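You operate a simulated robot arm through the tools that you are given. There is no shell and no other tool. Be economical: measure what you need, move in short steps, check, and stop when the job is done.

You are at the controls of a simulated robot arm. One attempt, no reset.

JOB
Set the trestle stop at 20 cm, lock it, and fit the green peg in the two-dot hole.
Fine: the stop starts locked; free it first.
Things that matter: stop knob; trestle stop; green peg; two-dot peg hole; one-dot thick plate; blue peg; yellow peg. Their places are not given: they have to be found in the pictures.

It is judged by the outcome, as a careful person would: the job done as asked, and still so three seconds after it is handed in. It fails if anything else is knocked over, pushed out of place, dropped, spilled or broken.

ROBOT AND FRAMES
A 7-joint arm with a two-finger parallel gripper, fixed in place. Base frame: the origin is at the foot of the arm, x ahead of it, y to its left, z up; the work surface is at about z = 800. Readings come in mm, rad, newtons and seconds.
With the tool pointing down near the work surface it reaches from about 300 to 700 mm from the base axis. Its first joint turns from -1.152 to 1.152 rad. Payload 1.57 kg.
The tool frame sits at the grasp point between the pads (the TCP): z along the fingers, y along the line on which they close. The tips reach 30 mm beyond it. Largest opening 110 mm; finger width 24, thickness 12; the body of the gripper, 48 by 112 mm, starts 78 mm behind the TCP.
Orientation is told as [roll, pitch, yaw] about the base's x, y, z axes, in that order, counted from this pose: with the fingers straight down and closing along the base's y, the tool's x points along the base's -x, its y along +y and its z along -z.

CONTROLS
- The arm moves only by the tool nudge_tool. Its arguments are lists of equal length, an entry for each row: "turn": the turn, a rotation vector about the base's x, y, z in rad, a list of three; "slide": the shift along the base's x, y, z in mm, a list of three; "grip": the finger opening in mm, from 0 to 110. In form: {"turn": [[ax, ay, az], ...], "slide": [[x, y, z], ...], "grip": [grip, ...]}. A call has 1 to 12 rows; each row shifts and turns the commanded pose from where the row before left it. Rows are played at 5 a second. More than 50 mm and 0.15 rad between two rows, or a gripper value outside its range, and nothing of the call is played. Where a pose cannot be reached the arm comes as near as it can. A force on the tool above 60 N (or 10 N above the force at the start of the call, whichever is more), or a blocked arm, ends the call early, and 0.2 s more pass. Each finger travels about 108 mm/s and halts on what it meets, pressing with about 36 N; the grip force reading is that of the motor and also rises with nothing between the fingers. The clock runs only during rows and for 0.2 s after the last one: add rows that do not move to give the fingers time. The reply holds the time, the measured pose of the TCP, the force on the tool along the base axes, the opening and the grip force, in the units named above and with some noise.
- Cameras (640 x 400 px; columns grow to the right, rows downward): "scene" is fixed at [166.7, -403.7, 1383.9]; the picture's right is [0.72, -0.70, 0.00], its down [-0.51, -0.53, -0.68] and it looks along [0.47, 0.49, -0.73] (base axes); focal length 343 px, centre (320, 200). "wrist" rides on the gripper at [-36, 0, -80] in the tool frame; the picture's right is [0.00, -1.00, 0.00], its down [0.97, 0.00, -0.24] and it looks along [0.24, 0.00, 0.97] (tool axes); focal length 218 px, centre (320, 200).
- capture(camera): a new picture of that camera. The clock stands still meanwhile.
- measure_at(camera, pixels): for up to 12 pixels [column, row] of the newest picture of that camera ("zoom" is the newest enlarged one), the place [x, y, z] in the base frame of the surface seen there, good to about 2 mm. The clock stands still meanwhile.
- inspect(camera, box): a new picture of the part [left, top, right, bottom] of that camera's present view, enlarged. The clock stands still meanwhile.
- finish_job(): hands the job in; it is judged then, once.

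Work in short steps. Measure before you move; look again where a grasp or a placing could have gone wrong, and mend it. You have 80 turns and 34 pictures in all, those below and enlarged ones among them. Open the gripper and draw the arm clear of the work before you hand the job in, unless the task says otherwise; then end with one line.

The tools are called after "Call:" by a JSON object that holds its "api" and its "payload". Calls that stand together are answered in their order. nudge_tool: Moves the arm, as the interface text tells. Its arguments: {"type":"object","properties":{"turn":{"type":"array","items":{"type":"array","items":{"type":"number"}}},"slide":{"type":"array","items":{"type":"array","items":{"type":"number"}}},"grip":{"type":"array","items":{"type":"number"}}},"required":["turn","slide","grip"]} The other tools are called the same way: capture (camera) takes a picture; measure_at (camera, pixels) gives the place of the surface under pixels of a picture; inspect (camera, box) takes an enlarged picture of a part of a camera's view; finish_job () hands the job in.

At the start:

```text
time_s: 0.0
tcp_pos: [322.3, -120.3, 1118.3]
orientation: [0.0, 0.0, 0.001]
wrist_force: [-0.3, 0.9, 0.1]
width: 110.1
grip_force: 0.0
```

scene: 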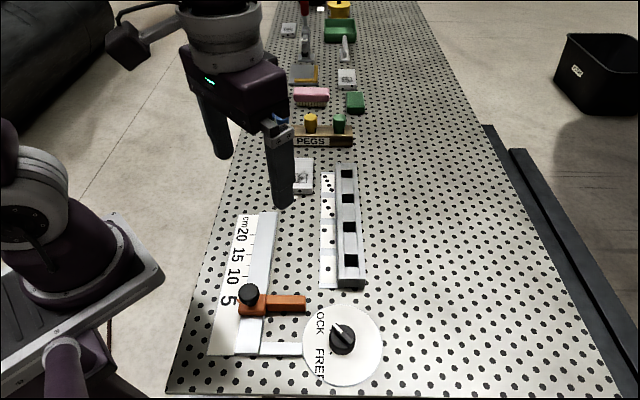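
wrist: 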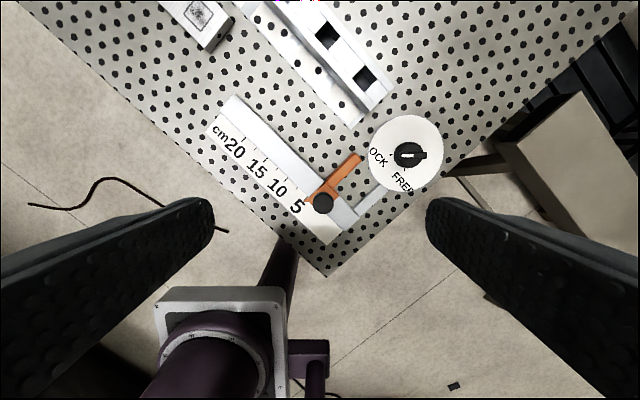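

The scene shows the scale and orange stop near (260,300), the knob at (343,340), and the pegs near (310,125). I'll enlarge both regions.

Call:
{"api": "inspect", "payload": {"camera": "scene", "box": [200, 200, 400, 390]}}

Call:
{"api": "inspect", "payload": {"camera": "scene", "box": [270, 80, 390, 300]}}

Call:
{"api": "inspect", "payload": {"camera": "wrist", "box": [150, 0, 460, 260]}}

```text
2.11 times, centred on (300, 295) of scene
```

zoom: 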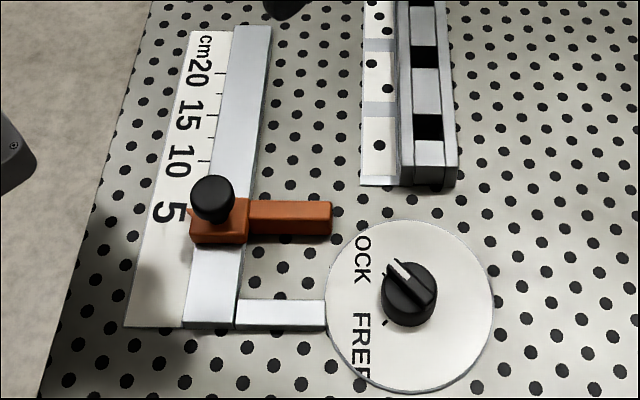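

```text
1.82 times, centred on (330, 190) of scene
```

zoom: 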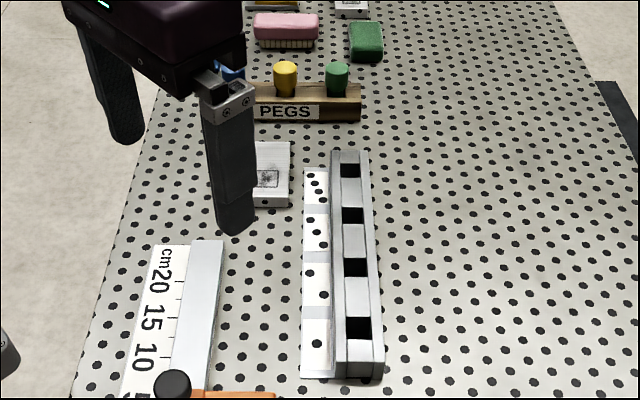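

```text
1.54 times, centred on (305, 130) of wrist
```

zoom: 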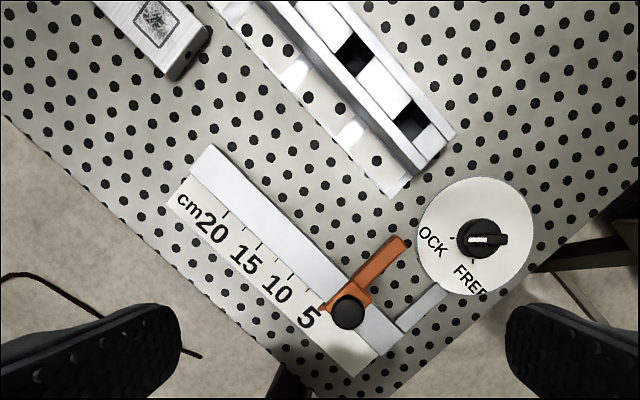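

The rail runs diagonally. I'll measure the key points: rail, stop, knob, holes and pegs.

Call:
{"api": "measure_at", "payload": {"camera": "zoom", "pixels": [[348, 311], [383, 262], [402, 242], [200, 160], [370, 340], [484, 240], [505, 240], [470, 240], [228, 213], [262, 245], [292, 276], [327, 305]]}}

Call:
{"api": "measure_at", "payload": {"camera": "scene", "pixels": [[339, 118], [310, 116], [348, 174], [348, 199], [349, 226], [350, 260], [345, 243], [340, 130], [339, 125], [325, 140], [250, 292], [343, 330]]}}

```text
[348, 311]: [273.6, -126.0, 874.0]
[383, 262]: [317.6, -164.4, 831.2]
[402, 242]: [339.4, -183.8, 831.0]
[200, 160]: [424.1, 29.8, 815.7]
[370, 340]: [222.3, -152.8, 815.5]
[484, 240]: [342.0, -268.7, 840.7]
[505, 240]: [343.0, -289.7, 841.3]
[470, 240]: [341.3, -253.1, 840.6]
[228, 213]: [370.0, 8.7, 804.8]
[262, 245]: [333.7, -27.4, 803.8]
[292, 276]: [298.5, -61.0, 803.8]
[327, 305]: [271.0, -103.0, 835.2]
```

```text
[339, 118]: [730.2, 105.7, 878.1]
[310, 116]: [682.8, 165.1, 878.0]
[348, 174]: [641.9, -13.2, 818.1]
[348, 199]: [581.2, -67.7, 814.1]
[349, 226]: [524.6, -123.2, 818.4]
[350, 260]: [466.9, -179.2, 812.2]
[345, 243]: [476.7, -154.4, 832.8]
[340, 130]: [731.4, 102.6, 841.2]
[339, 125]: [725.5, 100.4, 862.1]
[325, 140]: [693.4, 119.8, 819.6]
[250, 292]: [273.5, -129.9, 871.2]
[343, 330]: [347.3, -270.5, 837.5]
```

Knob is near (345,-270,840). I'll move above it for a closer look.

Call:
{"api": "nudge_tool", "payload": {"turn": [[0, 0, 0], [0, 0, 0], [0, 0, 0], [0, 0, 0], [0, 0, 0]], "slide": [[10, -28, -24], [10, -28, -24], [10, -28, -24], [10, -28, -24], [0, 0, 0]], "grip": [110, 110, 110, 110, 110]}}

Call:
{"api": "capture", "payload": {"camera": "wrist"}}

```text
time_s: 1.2
tcp_pos: [363.5, -232.1, 1022.8]
orientation: [0.0, 0.001, -0.001]
wrist_force: [-0.1, -0.3, 0.3]
width: 110.1
grip_force: 0.0
```

```text
28 pictures are left
```

wrist: 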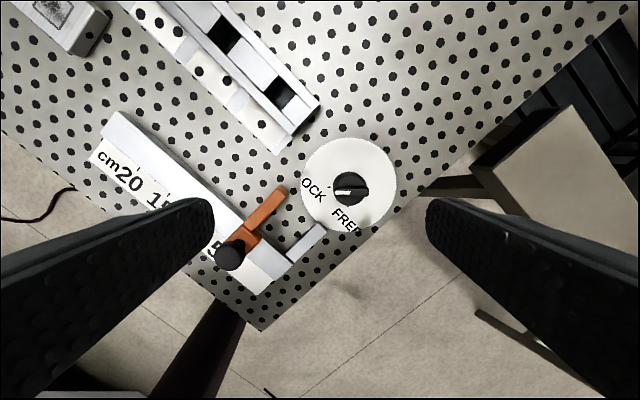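

Knob at (350,187). I'll enlarge there.

Call:
{"api": "inspect", "payload": {"camera": "wrist", "box": [200, 120, 410, 270]}}

```text
2.67 times, centred on (305, 195) of wrist
```

zoom: 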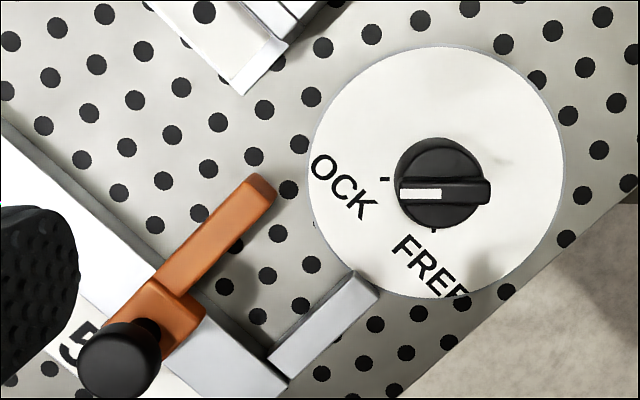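

Pointer points +y (LOCK tick at (385,179)); FREE tick at (434,230) is toward -x. So freeing is +90° about z. Measuring knob dimensions.

Call:
{"api": "measure_at", "payload": {"camera": "zoom", "pixels": [[440, 155], [402, 193], [488, 190], [445, 180], [445, 200], [440, 220], [500, 120], [400, 180], [430, 195], [385, 179], [434, 230], [440, 141]]}}

Call:
{"api": "inspect", "payload": {"camera": "scene", "box": [300, 300, 390, 390]}}

```text
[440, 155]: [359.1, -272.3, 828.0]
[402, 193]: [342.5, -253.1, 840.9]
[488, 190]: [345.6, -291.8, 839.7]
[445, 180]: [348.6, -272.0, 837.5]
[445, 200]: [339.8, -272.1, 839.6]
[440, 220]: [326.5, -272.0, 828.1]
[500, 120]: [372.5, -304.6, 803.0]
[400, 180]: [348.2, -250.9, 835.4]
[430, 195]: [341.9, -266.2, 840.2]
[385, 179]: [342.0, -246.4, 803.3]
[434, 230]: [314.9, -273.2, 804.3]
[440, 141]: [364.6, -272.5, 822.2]
```

```text
4.44 times, centred on (345, 345) of scene
```

zoom: 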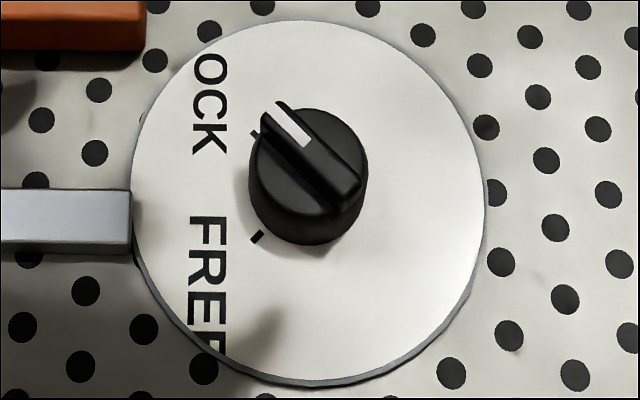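

The grip bar is ~10 mm wide, z 828–841, centre ≈(343,-272), lying along y. I'll turn the gripper to yaw -90° so it closes along x, and come above the knob.

Call:
{"api": "nudge_tool", "payload": {"turn": [[0, 0, -0.1428], [0, 0, -0.1428], [0, 0, -0.1428], [0, 0, -0.1428], [0, 0, -0.1428], [0, 0, -0.1428], [0, 0, -0.1428], [0, 0, -0.1428], [0, 0, -0.1428], [0, 0, -0.1428], [0, 0, -0.1428], [0, 0, 0]], "slide": [[-1.85, -3.63, -8], [-1.85, -3.63, -8], [-1.85, -3.63, -8], [-1.85, -3.63, -8], [-1.85, -3.63, -8], [-1.85, -3.63, -8], [-1.85, -3.63, -8], [-1.85, -3.63, -8], [-1.85, -3.63, -8], [-1.85, -3.63, -8], [-1.85, -3.63, -8], [0, 0, 0]], "grip": [60, 60, 60, 60, 60, 60, 60, 60, 60, 60, 60, 60]}}

Call:
{"api": "capture", "payload": {"camera": "wrist"}}

```text
time_s: 3.8
tcp_pos: [341.2, -272.4, 932.9]
orientation: [0.001, -0.001, -1.571]
wrist_force: [-0.2, 0.6, -0.5]
width: 60.1
grip_force: 0.1
```

```text
25 pictures are left
```

wrist: 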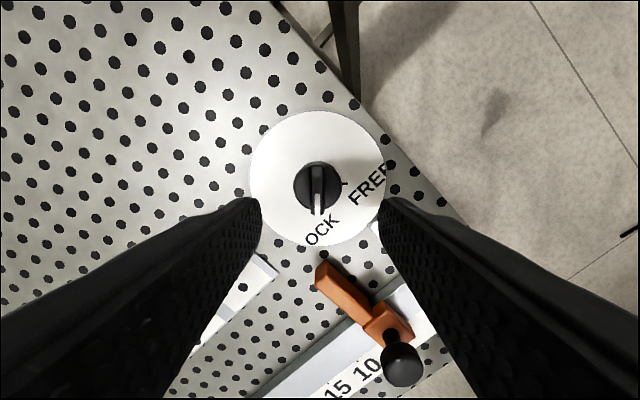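

Aligned. Descend to TCP z≈861 with narrower opening, then close on the bar.

Call:
{"api": "nudge_tool", "payload": {"turn": [[0, 0, 0], [0, 0, 0], [0, 0, 0], [0, 0, 0], [0, 0, 0], [0, 0, 0]], "slide": [[0.5, 0, -36], [0.5, 0, -36], [0, 0, 0], [0, 0, 0], [0, 0, 0], [0, 0, 0]], "grip": [40, 40, 40, 0, 0, 0]}}

```text
time_s: 5.2
tcp_pos: [343.5, -272.1, 860.9]
orientation: [0.002, 0.001, -1.569]
wrist_force: [14.2, -0.4, -19.1]
width: 11.9
grip_force: 29.3
```

Bar gripped (11.9 mm). Turn +90° to FREE.

Call:
{"api": "nudge_tool", "payload": {"turn": [[0, 0, 0.1428], [0, 0, 0.1428], [0, 0, 0.1428], [0, 0, 0.1428], [0, 0, 0.1428], [0, 0, 0.1428], [0, 0, 0.1428], [0, 0, 0.1428], [0, 0, 0.1428], [0, 0, 0.1428], [0, 0, 0.1428], [0, 0, 0]], "slide": [[0, 0, 0], [0, 0, 0], [0, 0, 0], [0, 0, 0], [0, 0, 0], [0, 0, 0], [0, 0, 0], [0, 0, 0], [0, 0, 0], [0, 0, 0], [0, 0, 0], [0, 0, 0]], "grip": [0, 0, 0, 0, 0, 0, 0, 0, 0, 0, 0, 0]}}

Call:
{"api": "inspect", "payload": {"camera": "scene", "box": [200, 200, 400, 390]}}

```text
time_s: 7.8
tcp_pos: [341.8, -272.1, 861.4]
orientation: [0.001, 0.0, 0.002]
wrist_force: [-2.4, -1.4, -4.1]
width: 11.7
grip_force: 29.3
```

```text
2.11 times, centred on (300, 295) of scene
```

zoom: 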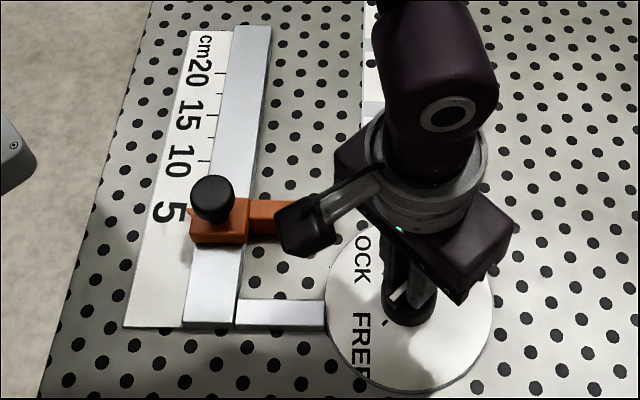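

Released next: open, rise, then head toward the stop with yaw -0.80 so the fingers close along the rail.

Call:
{"api": "nudge_tool", "payload": {"turn": [[0, 0, 0], [0, 0, 0], [0, 0, 0], [0, 0, 0], [0, 0, -0.133], [0, 0, -0.133], [0, 0, -0.133], [0, 0, -0.133], [0, 0, -0.133], [0, 0, -0.133], [0, 0, 0]], "slide": [[0, 0, 0], [0, 0, 0], [0, 0, 45], [0, 0, 45], [-11, 24, 5], [-11, 24, 5], [-11, 24, 5], [-11, 24, 5], [-11, 24, 5], [-11, 24, 5], [0, 0, 0]], "grip": [40, 40, 40, 60, 60, 60, 60, 60, 60, 60, 60]}}

Call:
{"api": "capture", "payload": {"camera": "wrist"}}

Call:
{"api": "inspect", "payload": {"camera": "scene", "box": [200, 200, 400, 390]}}

```text
time_s: 10.2
tcp_pos: [275.2, -127.0, 981.2]
orientation: [0.0, 0.001, -0.799]
wrist_force: [0.2, 0.5, -0.6]
width: 60.0
grip_force: 0.0
```

```text
23 pictures are left
```

wrist: 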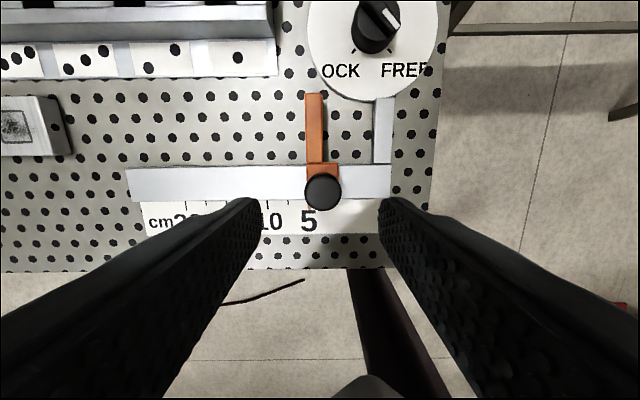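

```text
2.11 times, centred on (300, 295) of scene
```

zoom: 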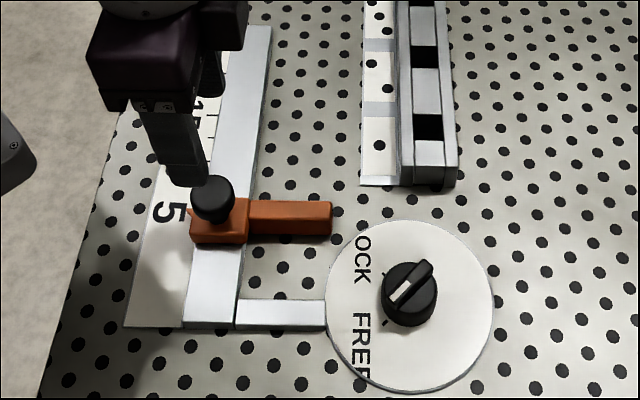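

Knob reads FREE. Zoom on the stop to see where its pointer is.

Call:
{"api": "inspect", "payload": {"camera": "wrist", "box": [240, 80, 400, 240]}}

Call:
{"api": "inspect", "payload": {"camera": "scene", "box": [210, 270, 310, 340]}}

```text
2.50 times, centred on (320, 160) of wrist
```

zoom: 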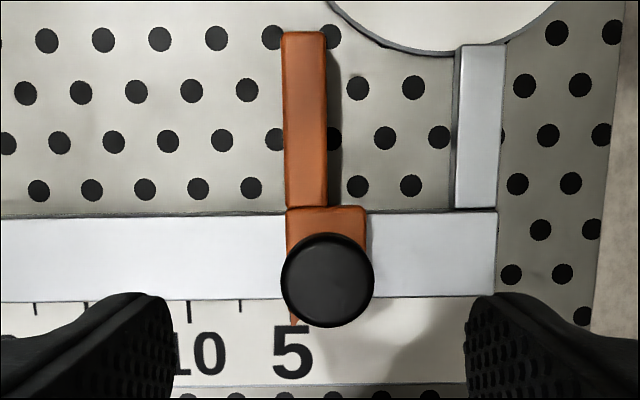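

```text
5.71 times, centred on (260, 305) of scene
```

zoom: 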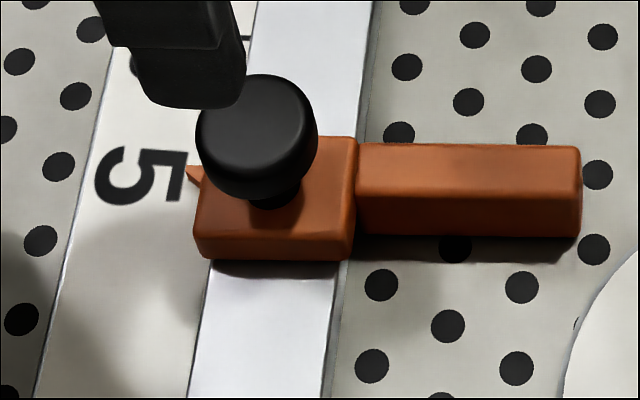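

The triangle pointer at zoom (190,170) is on the stop's high-side edge, reading ~5. I'll measure it, the knob and body.

Call:
{"api": "measure_at", "payload": {"camera": "zoom", "pixels": [[191, 172], [197, 175], [255, 120], [255, 170], [275, 190], [330, 150], [280, 245], [360, 155], [580, 160]]}}

Call:
{"api": "measure_at", "payload": {"camera": "wrist", "pixels": [[322, 190], [308, 190], [337, 190], [322, 177], [322, 205], [315, 120], [269, 203], [358, 145], [300, 180]]}}

```text
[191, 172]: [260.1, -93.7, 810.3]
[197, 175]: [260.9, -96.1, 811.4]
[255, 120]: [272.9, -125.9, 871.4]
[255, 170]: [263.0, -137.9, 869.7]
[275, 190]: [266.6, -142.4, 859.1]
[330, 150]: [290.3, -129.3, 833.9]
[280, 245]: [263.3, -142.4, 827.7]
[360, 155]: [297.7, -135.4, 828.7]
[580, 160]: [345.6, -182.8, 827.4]
```

```text
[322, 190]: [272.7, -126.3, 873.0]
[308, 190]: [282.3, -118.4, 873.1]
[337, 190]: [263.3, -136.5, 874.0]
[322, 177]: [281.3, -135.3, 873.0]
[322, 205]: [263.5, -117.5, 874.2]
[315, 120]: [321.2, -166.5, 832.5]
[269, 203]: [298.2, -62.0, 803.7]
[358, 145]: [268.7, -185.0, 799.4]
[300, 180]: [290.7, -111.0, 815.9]
```

Knob cap centre ≈(272.7,-127), z 850–874. Pointer is ~5.0 cm; need ~150 mm along u=(0.716,0.698). Descend and grip cap.

Call:
{"api": "nudge_tool", "payload": {"turn": [[0, 0, 0], [0, 0, 0], [0, 0, 0], [0, 0, 0], [0, 0, 0], [0, 0, 0], [0, 0, 0]], "slide": [[-1, 0, -40], [-1, 0, -40], [0, 0, -25], [0, 0, 0], [0, 0, 0], [0, 0, 0], [0, 0, 0]], "grip": [60, 60, 60, 60, 0, 0, 0]}}

```text
time_s: 11.8
tcp_pos: [274.2, -127.5, 876.1]
orientation: [0.0, 0.0, -0.797]
wrist_force: [-0.8, 0.3, -27.5]
width: 33.1
grip_force: 41.3
```

Cap gripped (33 mm). Slide 144 mm along the rail, then check.

Call:
{"api": "nudge_tool", "payload": {"turn": [[0, 0, 0], [0, 0, 0], [0, 0, 0], [0, 0, 0], [0, 0, 0], [0, 0, 0], [0, 0, 0], [0, 0, 0], [0, 0, 0], [0, 0, 0], [0, 0, 0]], "slide": [[5.7, 5.6, 0], [11.4, 11.2, 0], [11.4, 11.2, 0], [11.4, 11.2, 0], [11.4, 11.2, 0], [11.4, 11.2, 0], [11.4, 11.2, 0], [11.4, 11.2, 0], [11.4, 11.2, 0], [5.7, 5.6, 0], [0, 0, 0]], "grip": [0, 0, 0, 0, 0, 0, 0, 0, 0, 0, 0]}}

Call:
{"api": "inspect", "payload": {"camera": "scene", "box": [200, 190, 320, 290]}}

```text
time_s: 14.2
tcp_pos: [376.8, -25.5, 876.2]
orientation: [0.0, 0.001, -0.798]
wrist_force: [-14.7, 15.3, 5.6]
width: 33.1
grip_force: 41.4
```

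```text
4.00 times, centred on (260, 240) of scene
```

zoom: 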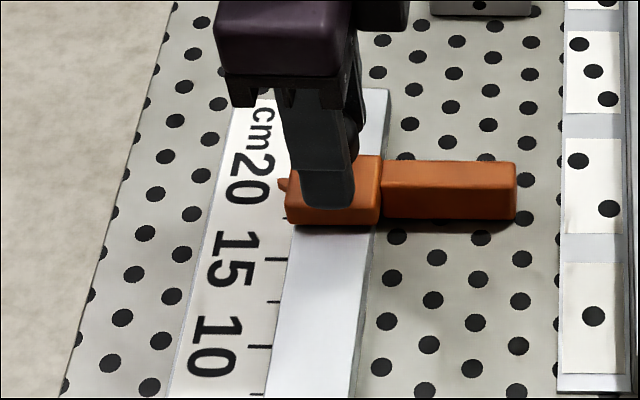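

Stop moved ~144.6 mm along a true 45° line. Measuring pointer and ticks now.

Call:
{"api": "measure_at", "payload": {"camera": "zoom", "pixels": [[280, 183], [283, 184], [276, 259], [281, 259], [262, 346], [268, 346], [272, 302]]}}

Call:
{"api": "capture", "payload": {"camera": "wrist"}}

```text
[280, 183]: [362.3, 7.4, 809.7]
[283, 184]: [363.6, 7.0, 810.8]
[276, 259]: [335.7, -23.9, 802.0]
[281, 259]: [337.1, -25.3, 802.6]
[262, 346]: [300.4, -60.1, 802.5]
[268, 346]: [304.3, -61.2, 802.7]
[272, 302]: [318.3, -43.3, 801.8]
```

```text
18 pictures are left
```

wrist: 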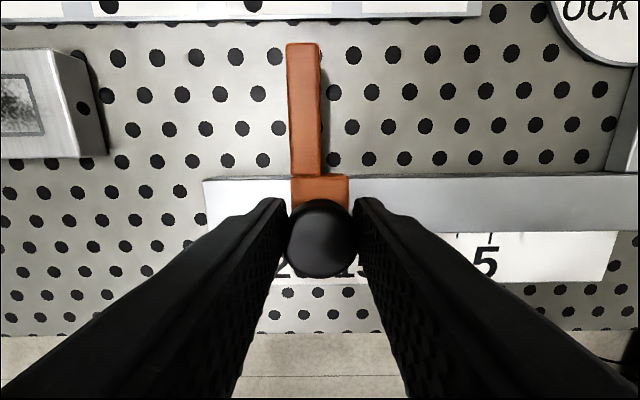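

Pointer still 5–8 mm short. Move another 5 mm (with lateral relief), release and rise to read the scale precisely.

Call:
{"api": "nudge_tool", "payload": {"turn": [[0, 0, 0], [0, 0, 0], [0, 0, 0], [0, 0, 0], [0, 0, 0], [0, 0, 0], [0, 0, 0], [0, 0, 0], [0, 0, 0]], "slide": [[1.5, 2.1, 0], [1.5, 2.1, 0], [0, 0, 0], [0, 0, 0], [0, 0, 0], [0, 0, 40], [0, 0, 40], [0, 0, 40], [20, -20, 20]], "grip": [0, 0, 0, 60, 60, 60, 60, 60, 60]}}

Call:
{"api": "capture", "payload": {"camera": "wrist"}}

Call:
{"api": "inspect", "payload": {"camera": "scene", "box": [210, 200, 310, 270]}}

```text
time_s: 16.2
tcp_pos: [399.8, -41.3, 1017.5]
orientation: [0.0, 0.0, -0.798]
wrist_force: [-0.2, 0.1, 0.1]
width: 60.1
grip_force: 0.0
```

```text
17 pictures are left
```

wrist: 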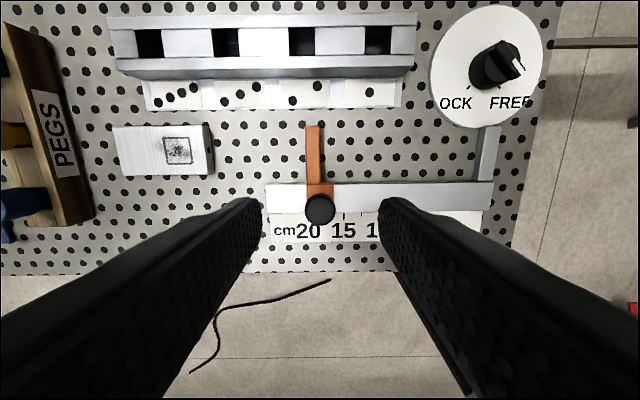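

```text
5.71 times, centred on (260, 235) of scene
```

zoom: 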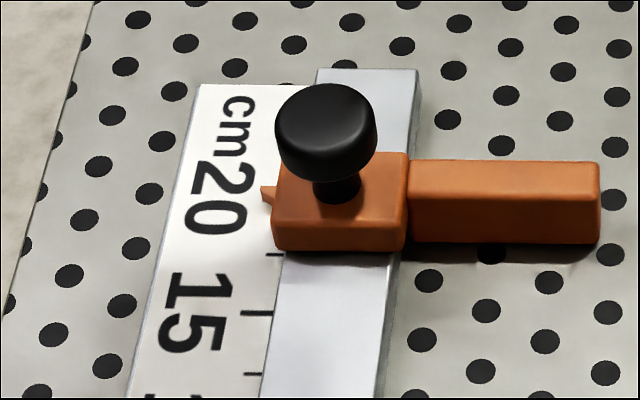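

The 20 tick is hidden under the pointer from this view. Measure pointer and ticks in zoom.

Call:
{"api": "measure_at", "payload": {"camera": "zoom", "pixels": [[263, 188], [267, 194], [270, 199], [245, 313], [255, 313], [268, 313], [250, 374], [258, 374], [268, 255], [275, 255]]}}

Call:
{"api": "inspect", "payload": {"camera": "wrist", "box": [270, 170, 390, 250]}}

```text
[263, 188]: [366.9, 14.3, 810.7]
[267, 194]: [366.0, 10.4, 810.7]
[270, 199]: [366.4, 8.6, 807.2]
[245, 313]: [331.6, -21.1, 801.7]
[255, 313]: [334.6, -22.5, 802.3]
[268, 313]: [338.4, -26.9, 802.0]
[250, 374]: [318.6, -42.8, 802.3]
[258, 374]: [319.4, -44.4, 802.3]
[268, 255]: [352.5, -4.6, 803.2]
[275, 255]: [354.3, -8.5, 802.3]
```

```text
5.00 times, centred on (330, 210) of wrist
```

zoom: 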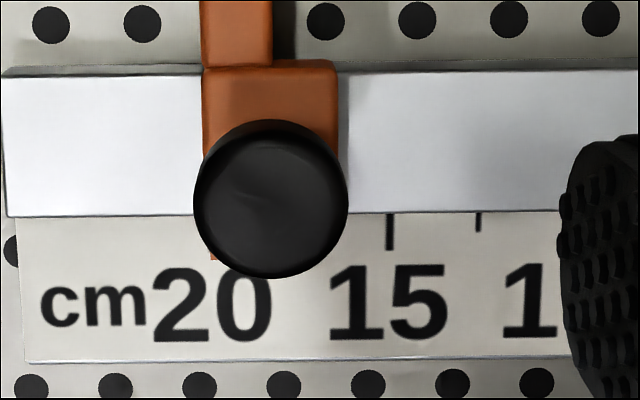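

Pointer apex needs a better viewpoint: move the wrist camera over the scale, centred on s≈269 to remove parallax.

Call:
{"api": "nudge_tool", "payload": {"turn": [[0, 0, 0], [0, 0, 0], [0, 0, 0], [0, 0, 0]], "slide": [[-18, 25, -15], [-18, 25, -15], [-17, 25, -15], [0, 0, 0]], "grip": [60, 60, 60, 60]}}

Call:
{"api": "inspect", "payload": {"camera": "wrist", "box": [260, 90, 380, 190]}}

```text
time_s: 17.2
tcp_pos: [345.6, 32.6, 972.4]
orientation: [0.0, -0.001, -0.797]
wrist_force: [-0.4, 0.3, -0.2]
width: 59.9
grip_force: 0.1
```

```text
4.00 times, centred on (320, 140) of wrist
```

zoom: 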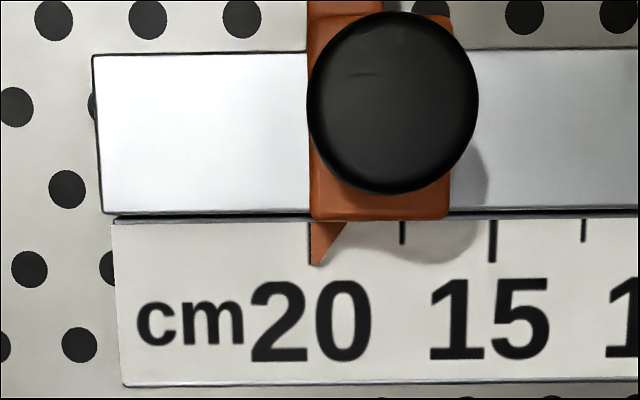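

The pointer is now right at the 20 tick. Zoom tighter to judge tip vs. tick.

Call:
{"api": "inspect", "payload": {"camera": "wrist", "box": [300, 138, 340, 163]}}

```text
16.00 times, centred on (320, 150) of wrist
```

zoom: 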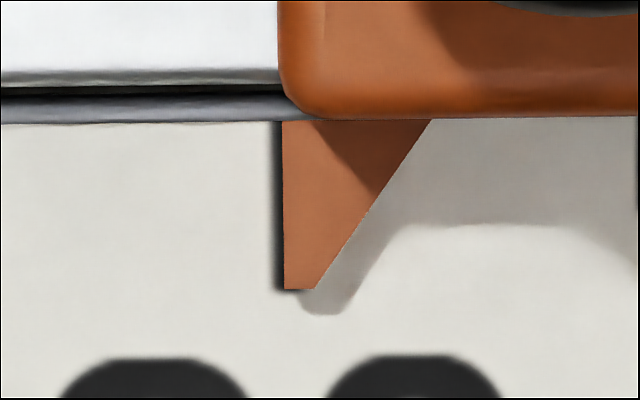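

The straight pointer edge sits on the 20 tick (within ~0.3 mm). Now go back to the lock knob at (342,-272), yaw 0.

Call:
{"api": "nudge_tool", "payload": {"turn": [[0, 0, 0.0997], [0, 0, 0.0997], [0, 0, 0.0997], [0, 0, 0.0997], [0, 0, 0.0997], [0, 0, 0.0997], [0, 0, 0.0997], [0, 0, 0.0997], [0, 0, 0]], "slide": [[-0.4, -38.1, 0], [-0.4, -38.1, 0], [-0.4, -38.1, 0], [-0.4, -38.1, 0], [-0.4, -38.1, 0], [-0.4, -38.1, 0], [-0.4, -38.1, 0], [-0.4, -38.1, 0], [0, 0, 0]], "grip": [40, 40, 40, 40, 40, 40, 40, 40, 40]}}

Call:
{"api": "nudge_tool", "payload": {"turn": [[0, 0, 0], [0, 0, 0], [0, 0, 0], [0, 0, 0], [0, 0, 0], [0, 0, 0], [0, 0, 0], [0, 0, 0]], "slide": [[0, 0, -40], [0, 0, -40], [0, 0, -30.5], [0, 0, 0], [0, 0, 0], [0, 0, 0], [0, 0, 0], [0, 0, 0]], "grip": [40, 40, 40, 40, 0, 0, 0, 0]}}

```text
time_s: 19.2
tcp_pos: [344.5, -272.6, 971.7]
orientation: [0.0, 0.0, 0.002]
wrist_force: [-1.0, -0.3, -1.0]
width: 40.0
grip_force: 0.1
```

```text
time_s: 21.0
tcp_pos: [344.4, -273.3, 860.9]
orientation: [0.002, 0.001, -0.001]
wrist_force: [1.2, 5.6, -12.9]
width: 12.0
grip_force: 29.6
```

Bar gripped (12 mm). Turn -90° to LOCK, then release and rise.

Call:
{"api": "nudge_tool", "payload": {"turn": [[0, 0, -0.1428], [0, 0, -0.1428], [0, 0, -0.1428], [0, 0, -0.1428], [0, 0, -0.1428], [0, 0, -0.1428], [0, 0, -0.1428], [0, 0, -0.1428], [0, 0, -0.1428], [0, 0, -0.1428], [0, 0, -0.1428], [0, 0, 0]], "slide": [[-0.1, 0.07, 0], [-0.1, 0.07, 0], [-0.1, 0.07, 0], [-0.1, 0.07, 0], [-0.1, 0.07, 0], [-0.1, 0.07, 0], [-0.1, 0.07, 0], [-0.1, 0.07, 0], [-0.1, 0.07, 0], [-0.1, 0.07, 0], [-0.1, 0.07, 0], [0, 0, 0]], "grip": [0, 0, 0, 0, 0, 0, 0, 0, 0, 0, 0, 0]}}

Call:
{"api": "nudge_tool", "payload": {"turn": [[0, 0, 0], [0, 0, 0], [0, 0, 0], [0, 0, 0], [0, 0, 0], [0, 0, 0]], "slide": [[0, 0, 0], [0, 0, 0], [0, 0, 0], [0, 0, 40], [0, 0, 40], [0, 0, 40]], "grip": [40, 40, 40, 40, 40, 40]}}

Call:
{"api": "inspect", "payload": {"camera": "wrist", "box": [230, 110, 410, 230]}}

```text
time_s: 23.6
tcp_pos: [343.0, -272.9, 861.8]
orientation: [-0.001, -0.002, -1.574]
wrist_force: [7.0, -12.7, -19.5]
width: 11.9
grip_force: 29.1
```

```text
time_s: 25.0
tcp_pos: [342.4, -271.0, 982.6]
orientation: [0.0, 0.0, -1.572]
wrist_force: [-0.1, 0.2, 0.1]
width: 40.0
grip_force: 0.0
```

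```text
3.33 times, centred on (320, 170) of wrist
```

zoom: 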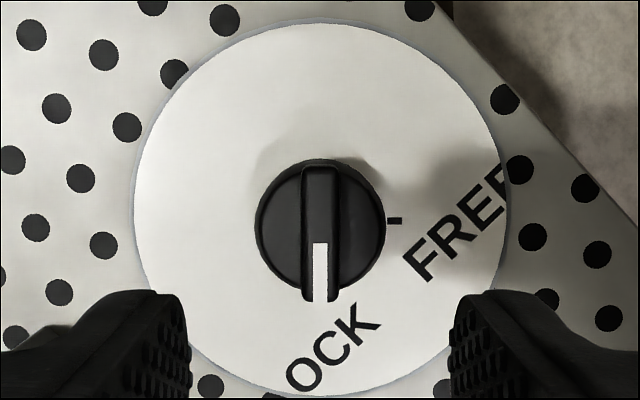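

Locked (pointer on +y). Now move toward the peg rack for a close look.

Call:
{"api": "nudge_tool", "payload": {"turn": [[0, 0, 0.0873], [0, 0, 0.0873], [0, 0, 0.0873], [0, 0, 0.0873], [0, 0, 0.0873], [0, 0, 0.0873], [0, 0, 0.0873], [0, 0, 0.0873], [0, 0, 0.0873], [0, 0, 0]], "slide": [[28.7, 36.8, 3], [28.7, 36.8, 3], [28.7, 36.8, 3], [28.7, 36.8, 3], [28.7, 36.8, 3], [28.7, 36.8, 3], [28.7, 36.8, 3], [28.7, 36.8, 3], [28.7, 36.8, 3], [0, 0, 0]], "grip": [60, 60, 60, 60, 60, 60, 60, 60, 60, 60]}}

Call:
{"api": "capture", "payload": {"camera": "wrist"}}

```text
time_s: 27.2
tcp_pos: [600.0, 61.5, 1009.4]
orientation: [-0.001, -0.002, -0.782]
wrist_force: [0.1, -0.7, 0.0]
width: 59.8
grip_force: 0.0
```

```text
11 pictures are left
```

wrist: 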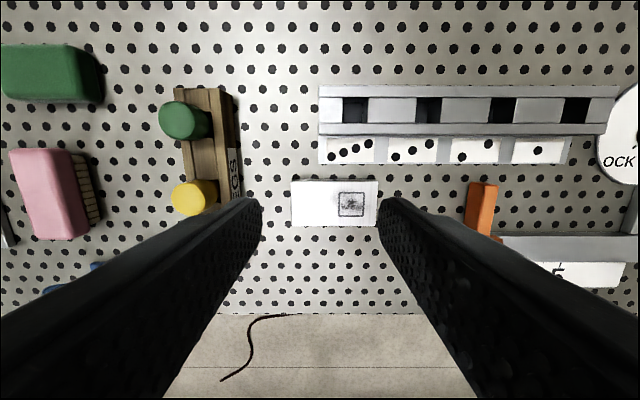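

Two-dot label at (475,150) matches the hole at (503,110). Measuring the peg and that hole.

Call:
{"api": "measure_at", "payload": {"camera": "wrist", "pixels": [[178, 121], [163, 121], [194, 121], [178, 105], [178, 137], [210, 140], [195, 201], [205, 160], [235, 100]]}}

Call:
{"api": "inspect", "payload": {"camera": "wrist", "box": [420, 70, 580, 170]}}

Call:
{"api": "measure_at", "payload": {"camera": "zoom", "pixels": [[340, 170], [280, 130], [380, 130], [277, 180], [375, 180], [330, 125], [330, 205], [240, 150], [440, 150], [330, 90], [330, 245]]}}

```text
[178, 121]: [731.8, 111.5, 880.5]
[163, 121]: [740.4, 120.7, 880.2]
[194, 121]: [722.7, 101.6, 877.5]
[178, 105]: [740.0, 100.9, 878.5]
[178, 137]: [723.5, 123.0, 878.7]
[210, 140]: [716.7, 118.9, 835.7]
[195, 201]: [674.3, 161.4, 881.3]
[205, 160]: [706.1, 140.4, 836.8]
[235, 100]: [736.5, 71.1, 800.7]
```

```text
4.00 times, centred on (500, 120) of wrist
```

zoom: 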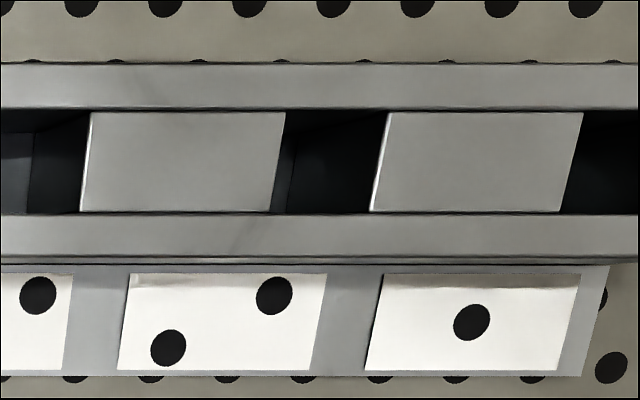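

```text
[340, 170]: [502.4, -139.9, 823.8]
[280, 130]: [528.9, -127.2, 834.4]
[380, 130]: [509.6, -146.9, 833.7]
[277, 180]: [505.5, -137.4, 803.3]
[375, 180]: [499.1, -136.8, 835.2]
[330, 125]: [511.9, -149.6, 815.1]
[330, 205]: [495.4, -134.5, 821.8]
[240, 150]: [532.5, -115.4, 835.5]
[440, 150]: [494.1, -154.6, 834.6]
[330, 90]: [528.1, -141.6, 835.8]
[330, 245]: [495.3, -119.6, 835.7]
```

Peg centre ≈(731.5,111.3), head z 836–880, ø≈28; hole centre ≈(513,-131), ~27 mm square, top z 835. Move over the peg with yaw 0.15 (tangential closing) and test the reach.

Call:
{"api": "nudge_tool", "payload": {"turn": [[0, 0, 0.1333], [0, 0, 0.1333], [0, 0, 0.1333], [0, 0, 0.1333], [0, 0, 0.1333], [0, 0, 0.1333], [0, 0, 0.1333], [0, 0, 0]], "slide": [[18.8, 7.1, -7], [18.8, 7.1, -7], [18.8, 7.1, -7], [18.8, 7.1, -7], [18.8, 7.1, -7], [18.8, 7.1, -7], [18.7, 7.1, -7], [0, 0, 0]], "grip": [60, 60, 60, 60, 60, 60, 60, 60]}}

Call:
{"api": "capture", "payload": {"camera": "wrist"}}

```text
time_s: 29.0
tcp_pos: [673.8, 104.9, 956.2]
orientation: [-0.024, 0.037, 0.106]
wrist_force: [0.0, 0.3, -0.3]
width: 60.1
grip_force: 0.2
out of reach, approached as far as the arm can: row 5, 6, 7
```

```text
9 pictures are left
```

wrist: 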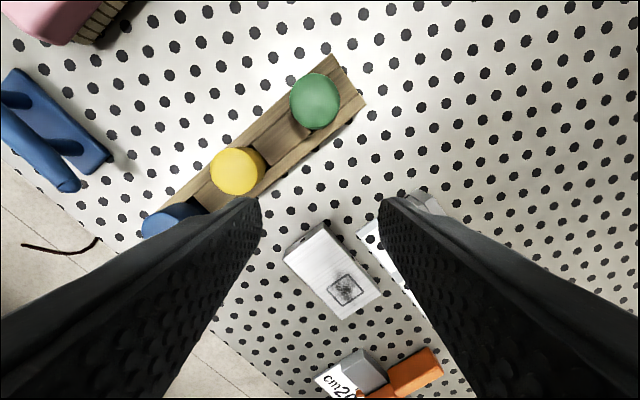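

Straight-down is out of reach (stopped at x 674). I'll back off and tilt the tool ~0.45 rad outward about the closing axis, which keeps the grasp on the peg's sides.

Call:
{"api": "nudge_tool", "payload": {"turn": [[0, 0, 0], [0, 0, 0], [0.0168, -0.1112, 0], [0.0168, -0.1112, 0], [0.0168, -0.1112, 0], [0.0168, -0.1112, 0], [0, 0, 0]], "slide": [[-30, -4.5, 10], [-30, -4.5, 10], [0, 0, 0], [0, 0, 0], [0, 0, 0], [0, 0, 0], [0, 0, 0]], "grip": [60, 60, 60, 60, 60, 60, 60]}}

```text
time_s: 30.6
tcp_pos: [613.4, 95.6, 977.3]
orientation: [-0.002, -0.414, 0.1]
wrist_force: [-0.1, 0.3, -0.1]
width: 60.1
grip_force: 0.0
```

Tilt works. Move above the peg (z≈930) with tilt.

Call:
{"api": "nudge_tool", "payload": {"turn": [[0, 0, 0.05], [0.005, -0.035, 0], [0, 0, 0], [0, 0, 0]], "slide": [[38, 5, -10], [38, 5, -15], [37, 5, -20], [0, 0, 0]], "grip": [60, 60, 60, 60]}}

Call:
{"api": "capture", "payload": {"camera": "wrist"}}

```text
time_s: 31.6
tcp_pos: [728.2, 111.2, 929.5]
orientation: [-0.003, -0.449, 0.154]
wrist_force: [0.2, -0.6, 1.0]
width: 59.8
grip_force: 0.0
```

```text
8 pictures are left
```

wrist: 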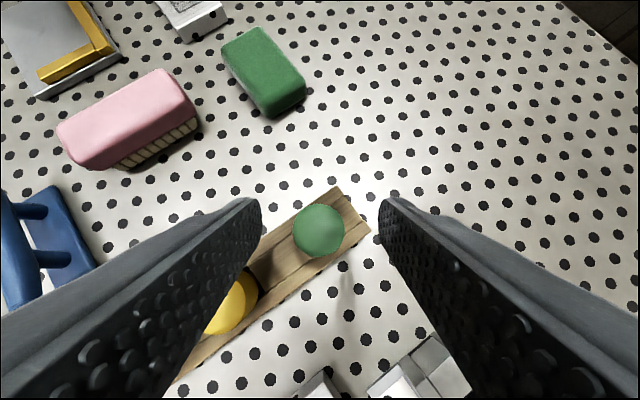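

Peg centred between fingers, yellow clear. Descend to z≈872 and close.

Call:
{"api": "nudge_tool", "payload": {"turn": [[0, 0, 0], [0, 0, 0], [0, 0, 0], [0, 0, 0], [0, 0, 0], [0, 0, 0], [0, 0, 0]], "slide": [[-0.5, 0, -28], [-0.5, 0, -29], [0, 0, 0], [0, 0, 0], [0, 0, 0], [0, 0, 0], [0, 0, 0]], "grip": [50, 50, 50, 0, 0, 0, 0]}}

```text
time_s: 33.2
tcp_pos: [725.3, 111.6, 873.0]
orientation: [-0.002, -0.452, 0.153]
wrist_force: [0.2, 0.1, 0.2]
width: 32.4
grip_force: 35.6
```

Gripped at 32.4 mm. Lift straight up and look.

Call:
{"api": "nudge_tool", "payload": {"turn": [[0, 0, 0], [0, 0, 0], [0, 0, 0], [0, 0, 0], [0, 0, 0]], "slide": [[0, 0, 15], [0, 0, 25], [0, 0, 30], [0, 0, 20], [0, 0, 0]], "grip": [0, 0, 0, 0, 0]}}

Call:
{"api": "inspect", "payload": {"camera": "scene", "box": [280, 70, 400, 150]}}

```text
time_s: 34.4
tcp_pos: [725.9, 110.8, 963.7]
orientation: [0.0, -0.451, 0.152]
wrist_force: [-0.8, -0.1, -0.4]
width: 32.6
grip_force: 36.2
```

```text
5.00 times, centred on (340, 110) of scene
```

zoom: 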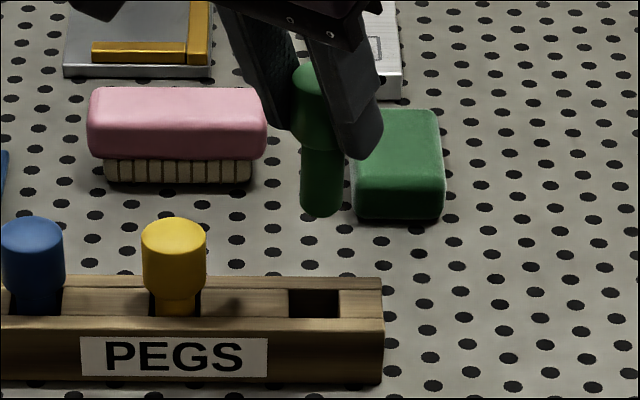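

Round shank ~23 mm under a 32 mm head; rack depth matches the plate height. Carry it over the two-dot hole at height.

Call:
{"api": "nudge_tool", "payload": {"turn": [[0, 0, 0], [0, 0, 0], [0, 0, 0], [0, 0, 0], [0, 0, 0], [0, 0, 0], [0, 0, 0], [0, 0, 0], [0, 0, 0]], "slide": [[-27.3, -30.4, 0], [-27.3, -30.4, 0], [-27.3, -30.4, 0], [-27.3, -30.4, 0], [-27.3, -30.4, 0], [-27.3, -30.4, 0], [-27.3, -30.4, 0], [-27.3, -30.4, -20], [0, 0, -20]], "grip": [0, 0, 0, 0, 0, 0, 0, 0, 0]}}

Call:
{"api": "inspect", "payload": {"camera": "scene", "box": [290, 160, 410, 280]}}

```text
time_s: 36.4
tcp_pos: [506.5, -134.0, 924.9]
orientation: [-0.002, -0.451, 0.153]
wrist_force: [-0.6, -1.3, -0.7]
width: 32.6
grip_force: 35.8
```

```text
3.33 times, centred on (350, 220) of scene
```

zoom: 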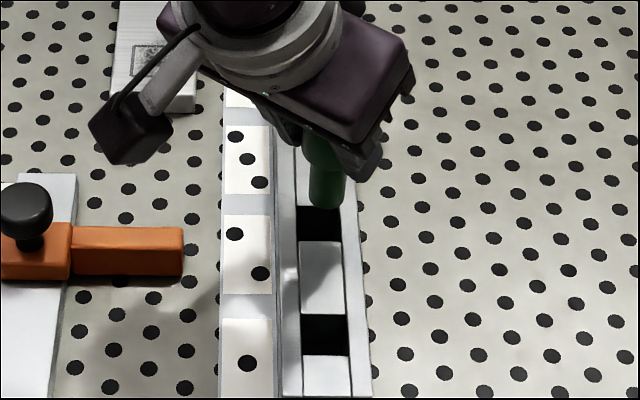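

Now refine: measure block edges around the hole and the peg shank from this view.

Call:
{"api": "measure_at", "payload": {"camera": "zoom", "pixels": [[320, 245], [320, 250], [288, 225], [293, 225], [349, 225], [353, 235], [327, 190], [327, 202], [313, 200], [340, 200], [318, 160], [320, 312]]}}

Call:
{"api": "inspect", "payload": {"camera": "scene", "box": [330, 200, 370, 240]}}

Call:
{"api": "measure_at", "payload": {"camera": "zoom", "pixels": [[300, 300], [200, 300], [400, 300], [160, 200], [440, 200]]}}

```text
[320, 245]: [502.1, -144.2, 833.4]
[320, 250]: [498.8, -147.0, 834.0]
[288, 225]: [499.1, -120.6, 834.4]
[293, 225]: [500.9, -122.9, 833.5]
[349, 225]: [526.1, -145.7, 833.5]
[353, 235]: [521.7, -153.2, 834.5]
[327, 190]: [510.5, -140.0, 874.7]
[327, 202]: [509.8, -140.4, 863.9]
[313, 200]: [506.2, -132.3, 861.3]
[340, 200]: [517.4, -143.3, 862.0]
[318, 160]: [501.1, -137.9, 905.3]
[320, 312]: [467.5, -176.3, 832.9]
```

```text
10.00 times, centred on (350, 220) of scene
```

zoom: 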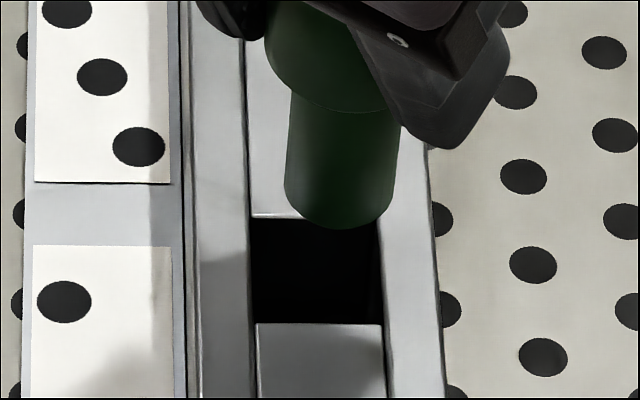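

```text
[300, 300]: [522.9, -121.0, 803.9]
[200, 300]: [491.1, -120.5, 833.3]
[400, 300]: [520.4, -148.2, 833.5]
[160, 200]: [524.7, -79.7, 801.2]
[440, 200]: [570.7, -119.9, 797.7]
```

Hole centre by two views ≈(513.2,-131.3); shank measures ≈(517.5,-132.7), bottom z≈857. Shift by (-4,+1.3), lower to just above the plate, and look again.

Call:
{"api": "nudge_tool", "payload": {"turn": [[0, 0, 0], [0, 0, 0], [0, 0, 0]], "slide": [[-4, 1.3, 0], [0, 0, -16], [0, 0, 0]], "grip": [0, 0, 0]}}

Call:
{"api": "inspect", "payload": {"camera": "scene", "box": [330, 200, 370, 240]}}

Call:
{"api": "measure_at", "payload": {"camera": "zoom", "pixels": [[325, 225], [325, 245], [300, 225], [350, 225], [325, 205], [325, 120], [325, 140], [325, 60], [200, 270], [410, 270], [320, 340]]}}

```text
time_s: 37.2
tcp_pos: [503.1, -131.3, 907.8]
orientation: [-0.002, -0.45, 0.153]
wrist_force: [0.2, 0.8, -1.1]
width: 32.7
grip_force: 36.2
```

```text
10.00 times, centred on (350, 220) of scene
```

zoom: 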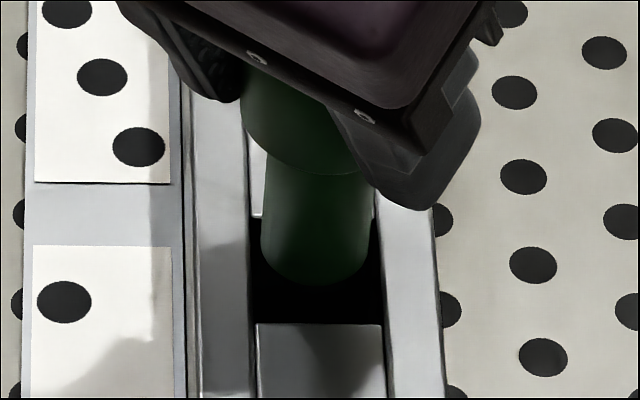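

```text
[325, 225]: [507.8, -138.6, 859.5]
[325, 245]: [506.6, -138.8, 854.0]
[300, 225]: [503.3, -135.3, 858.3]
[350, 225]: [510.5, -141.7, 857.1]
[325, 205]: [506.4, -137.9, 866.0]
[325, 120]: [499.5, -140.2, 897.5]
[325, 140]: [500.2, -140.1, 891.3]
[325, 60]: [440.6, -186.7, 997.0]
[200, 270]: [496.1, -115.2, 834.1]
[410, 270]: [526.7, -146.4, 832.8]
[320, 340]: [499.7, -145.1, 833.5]
```

Shank bottom now projects to the hole centre (≈(313,271) vs (315.5,270)). Tiny tweak (+0.5,-0.7) and lower 16 mm, watching force.

Call:
{"api": "nudge_tool", "payload": {"turn": [[0, 0, 0], [0, 0, 0], [0, 0, 0], [0, 0, 0], [0, 0, 0]], "slide": [[0.5, -0.7, -4], [0, 0, -4], [0, 0, -4], [0, 0, -4], [0, 0, 0]], "grip": [0, 0, 0, 0, 0]}}

```text
time_s: 38.4
tcp_pos: [504.4, -132.0, 891.6]
orientation: [-0.003, -0.451, 0.152]
wrist_force: [-0.1, 0.5, -1.3]
width: 32.5
grip_force: 35.9
```

No contact force, so it is in the hole. Lower further in small steps.

Call:
{"api": "nudge_tool", "payload": {"turn": [[0, 0, 0], [0, 0, 0], [0, 0, 0], [0, 0, 0], [0, 0, 0]], "slide": [[0, 0, -4], [0, 0, -4], [0, 0, -4], [0, 0, -3], [0, 0, 0]], "grip": [0, 0, 0, 0, 0]}}

Call:
{"api": "inspect", "payload": {"camera": "scene", "box": [320, 190, 380, 250]}}

```text
time_s: 39.6
tcp_pos: [503.0, -132.4, 876.0]
orientation: [-0.002, -0.451, 0.152]
wrist_force: [-0.1, 0.8, 0.1]
width: 32.4
grip_force: 35.7
```

```text
6.67 times, centred on (350, 220) of scene
```

zoom: 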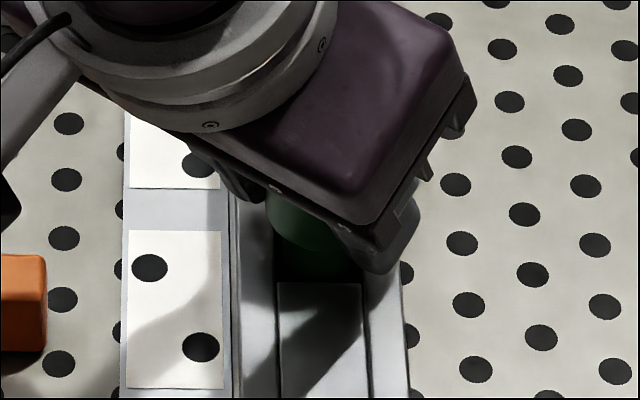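

It's inside the hole. Lower gently until contact, at most 6 mm (finger tips must stay above the plate).

Call:
{"api": "nudge_tool", "payload": {"turn": [[0, 0, 0], [0, 0, 0], [0, 0, 0], [0, 0, 0], [0, 0, 0]], "slide": [[0, 0, -1], [0, 0, -1], [0, 0, -1], [0, 0, -1], [0, 0, 0]], "grip": [0, 0, 0, 0, 0]}}

```text
time_s: 40.8
tcp_pos: [505.0, -132.0, 872.9]
orientation: [-0.001, -0.453, 0.153]
wrist_force: [-1.4, 0.2, 5.9]
width: 32.4
grip_force: 35.9
```

Contact (5.9 N) at the same height as in its rack: seated. Open and rise.

Call:
{"api": "nudge_tool", "payload": {"turn": [[0, 0, 0], [0, 0, 0], [0, 0, 0], [0, 0, 0], [0, 0, 0], [0, 0, 0], [0, 0, 0], [0, 0, 0], [0, 0, 0]], "slide": [[0, 0, 0], [0, 0, 0], [0, 0, 0], [0, 0, 20], [0, 0, 40], [0, 0, 45], [0, 40, 20], [0, 45, 0], [0, 45, 0]], "grip": [55, 55, 55, 55, 55, 55, 55, 55, 55]}}

Call:
{"api": "capture", "payload": {"camera": "scene"}}

```text
time_s: 42.8
tcp_pos: [505.3, -1.0, 999.6]
orientation: [-0.001, -0.449, 0.149]
wrist_force: [0.1, 0.1, 0.8]
width: 54.8
grip_force: 0.0
```

```text
2 pictures are left
```

scene: 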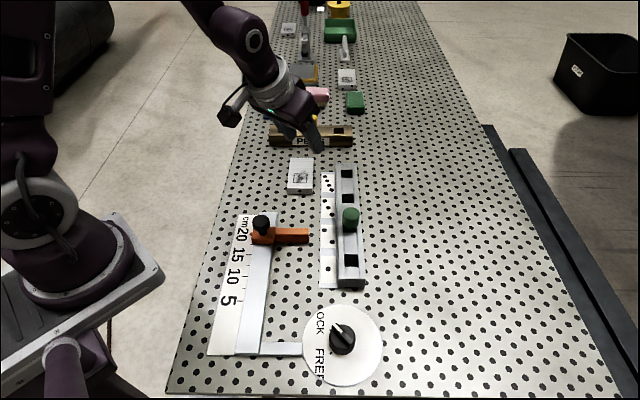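

Peg stands in the two-dot hole. One close check of peg and stop.

Call:
{"api": "inspect", "payload": {"camera": "scene", "box": [220, 180, 370, 290]}}

Call:
{"api": "measure_at", "payload": {"camera": "zoom", "pixels": [[557, 125], [550, 180], [600, 80]]}}

```text
3.64 times, centred on (295, 235) of scene
```

zoom: 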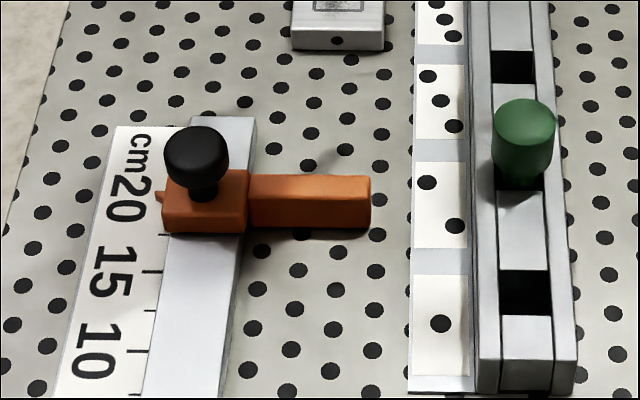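

```text
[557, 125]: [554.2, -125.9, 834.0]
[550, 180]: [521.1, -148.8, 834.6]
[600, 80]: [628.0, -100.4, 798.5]
```

All good: stop at 20, knob on LOCK, green peg upright in the two-dot hole. Raise the open gripper clear.

Call:
{"api": "nudge_tool", "payload": {"turn": [[0, 0, 0], [0, 0, 0], [0, 0, 0]], "slide": [[0, 0, 40], [0, 0, 40], [0, 0, 0]], "grip": [80, 80, 80]}}

Call:
{"api": "finish_job", "payload": {}}

```text
time_s: 43.6
tcp_pos: [504.5, -0.4, 1078.2]
orientation: [-0.001, -0.45, 0.152]
wrist_force: [-0.1, 0.0, -1.1]
width: 80.1
grip_force: 0.0
```

```text
The job is handed in.
```

The trestle stop is at 20 cm (pointer edge within about 0.3 mm of the tick) and locked, the green peg is upright in the two-dot hole, and the open gripper is clear of the work.
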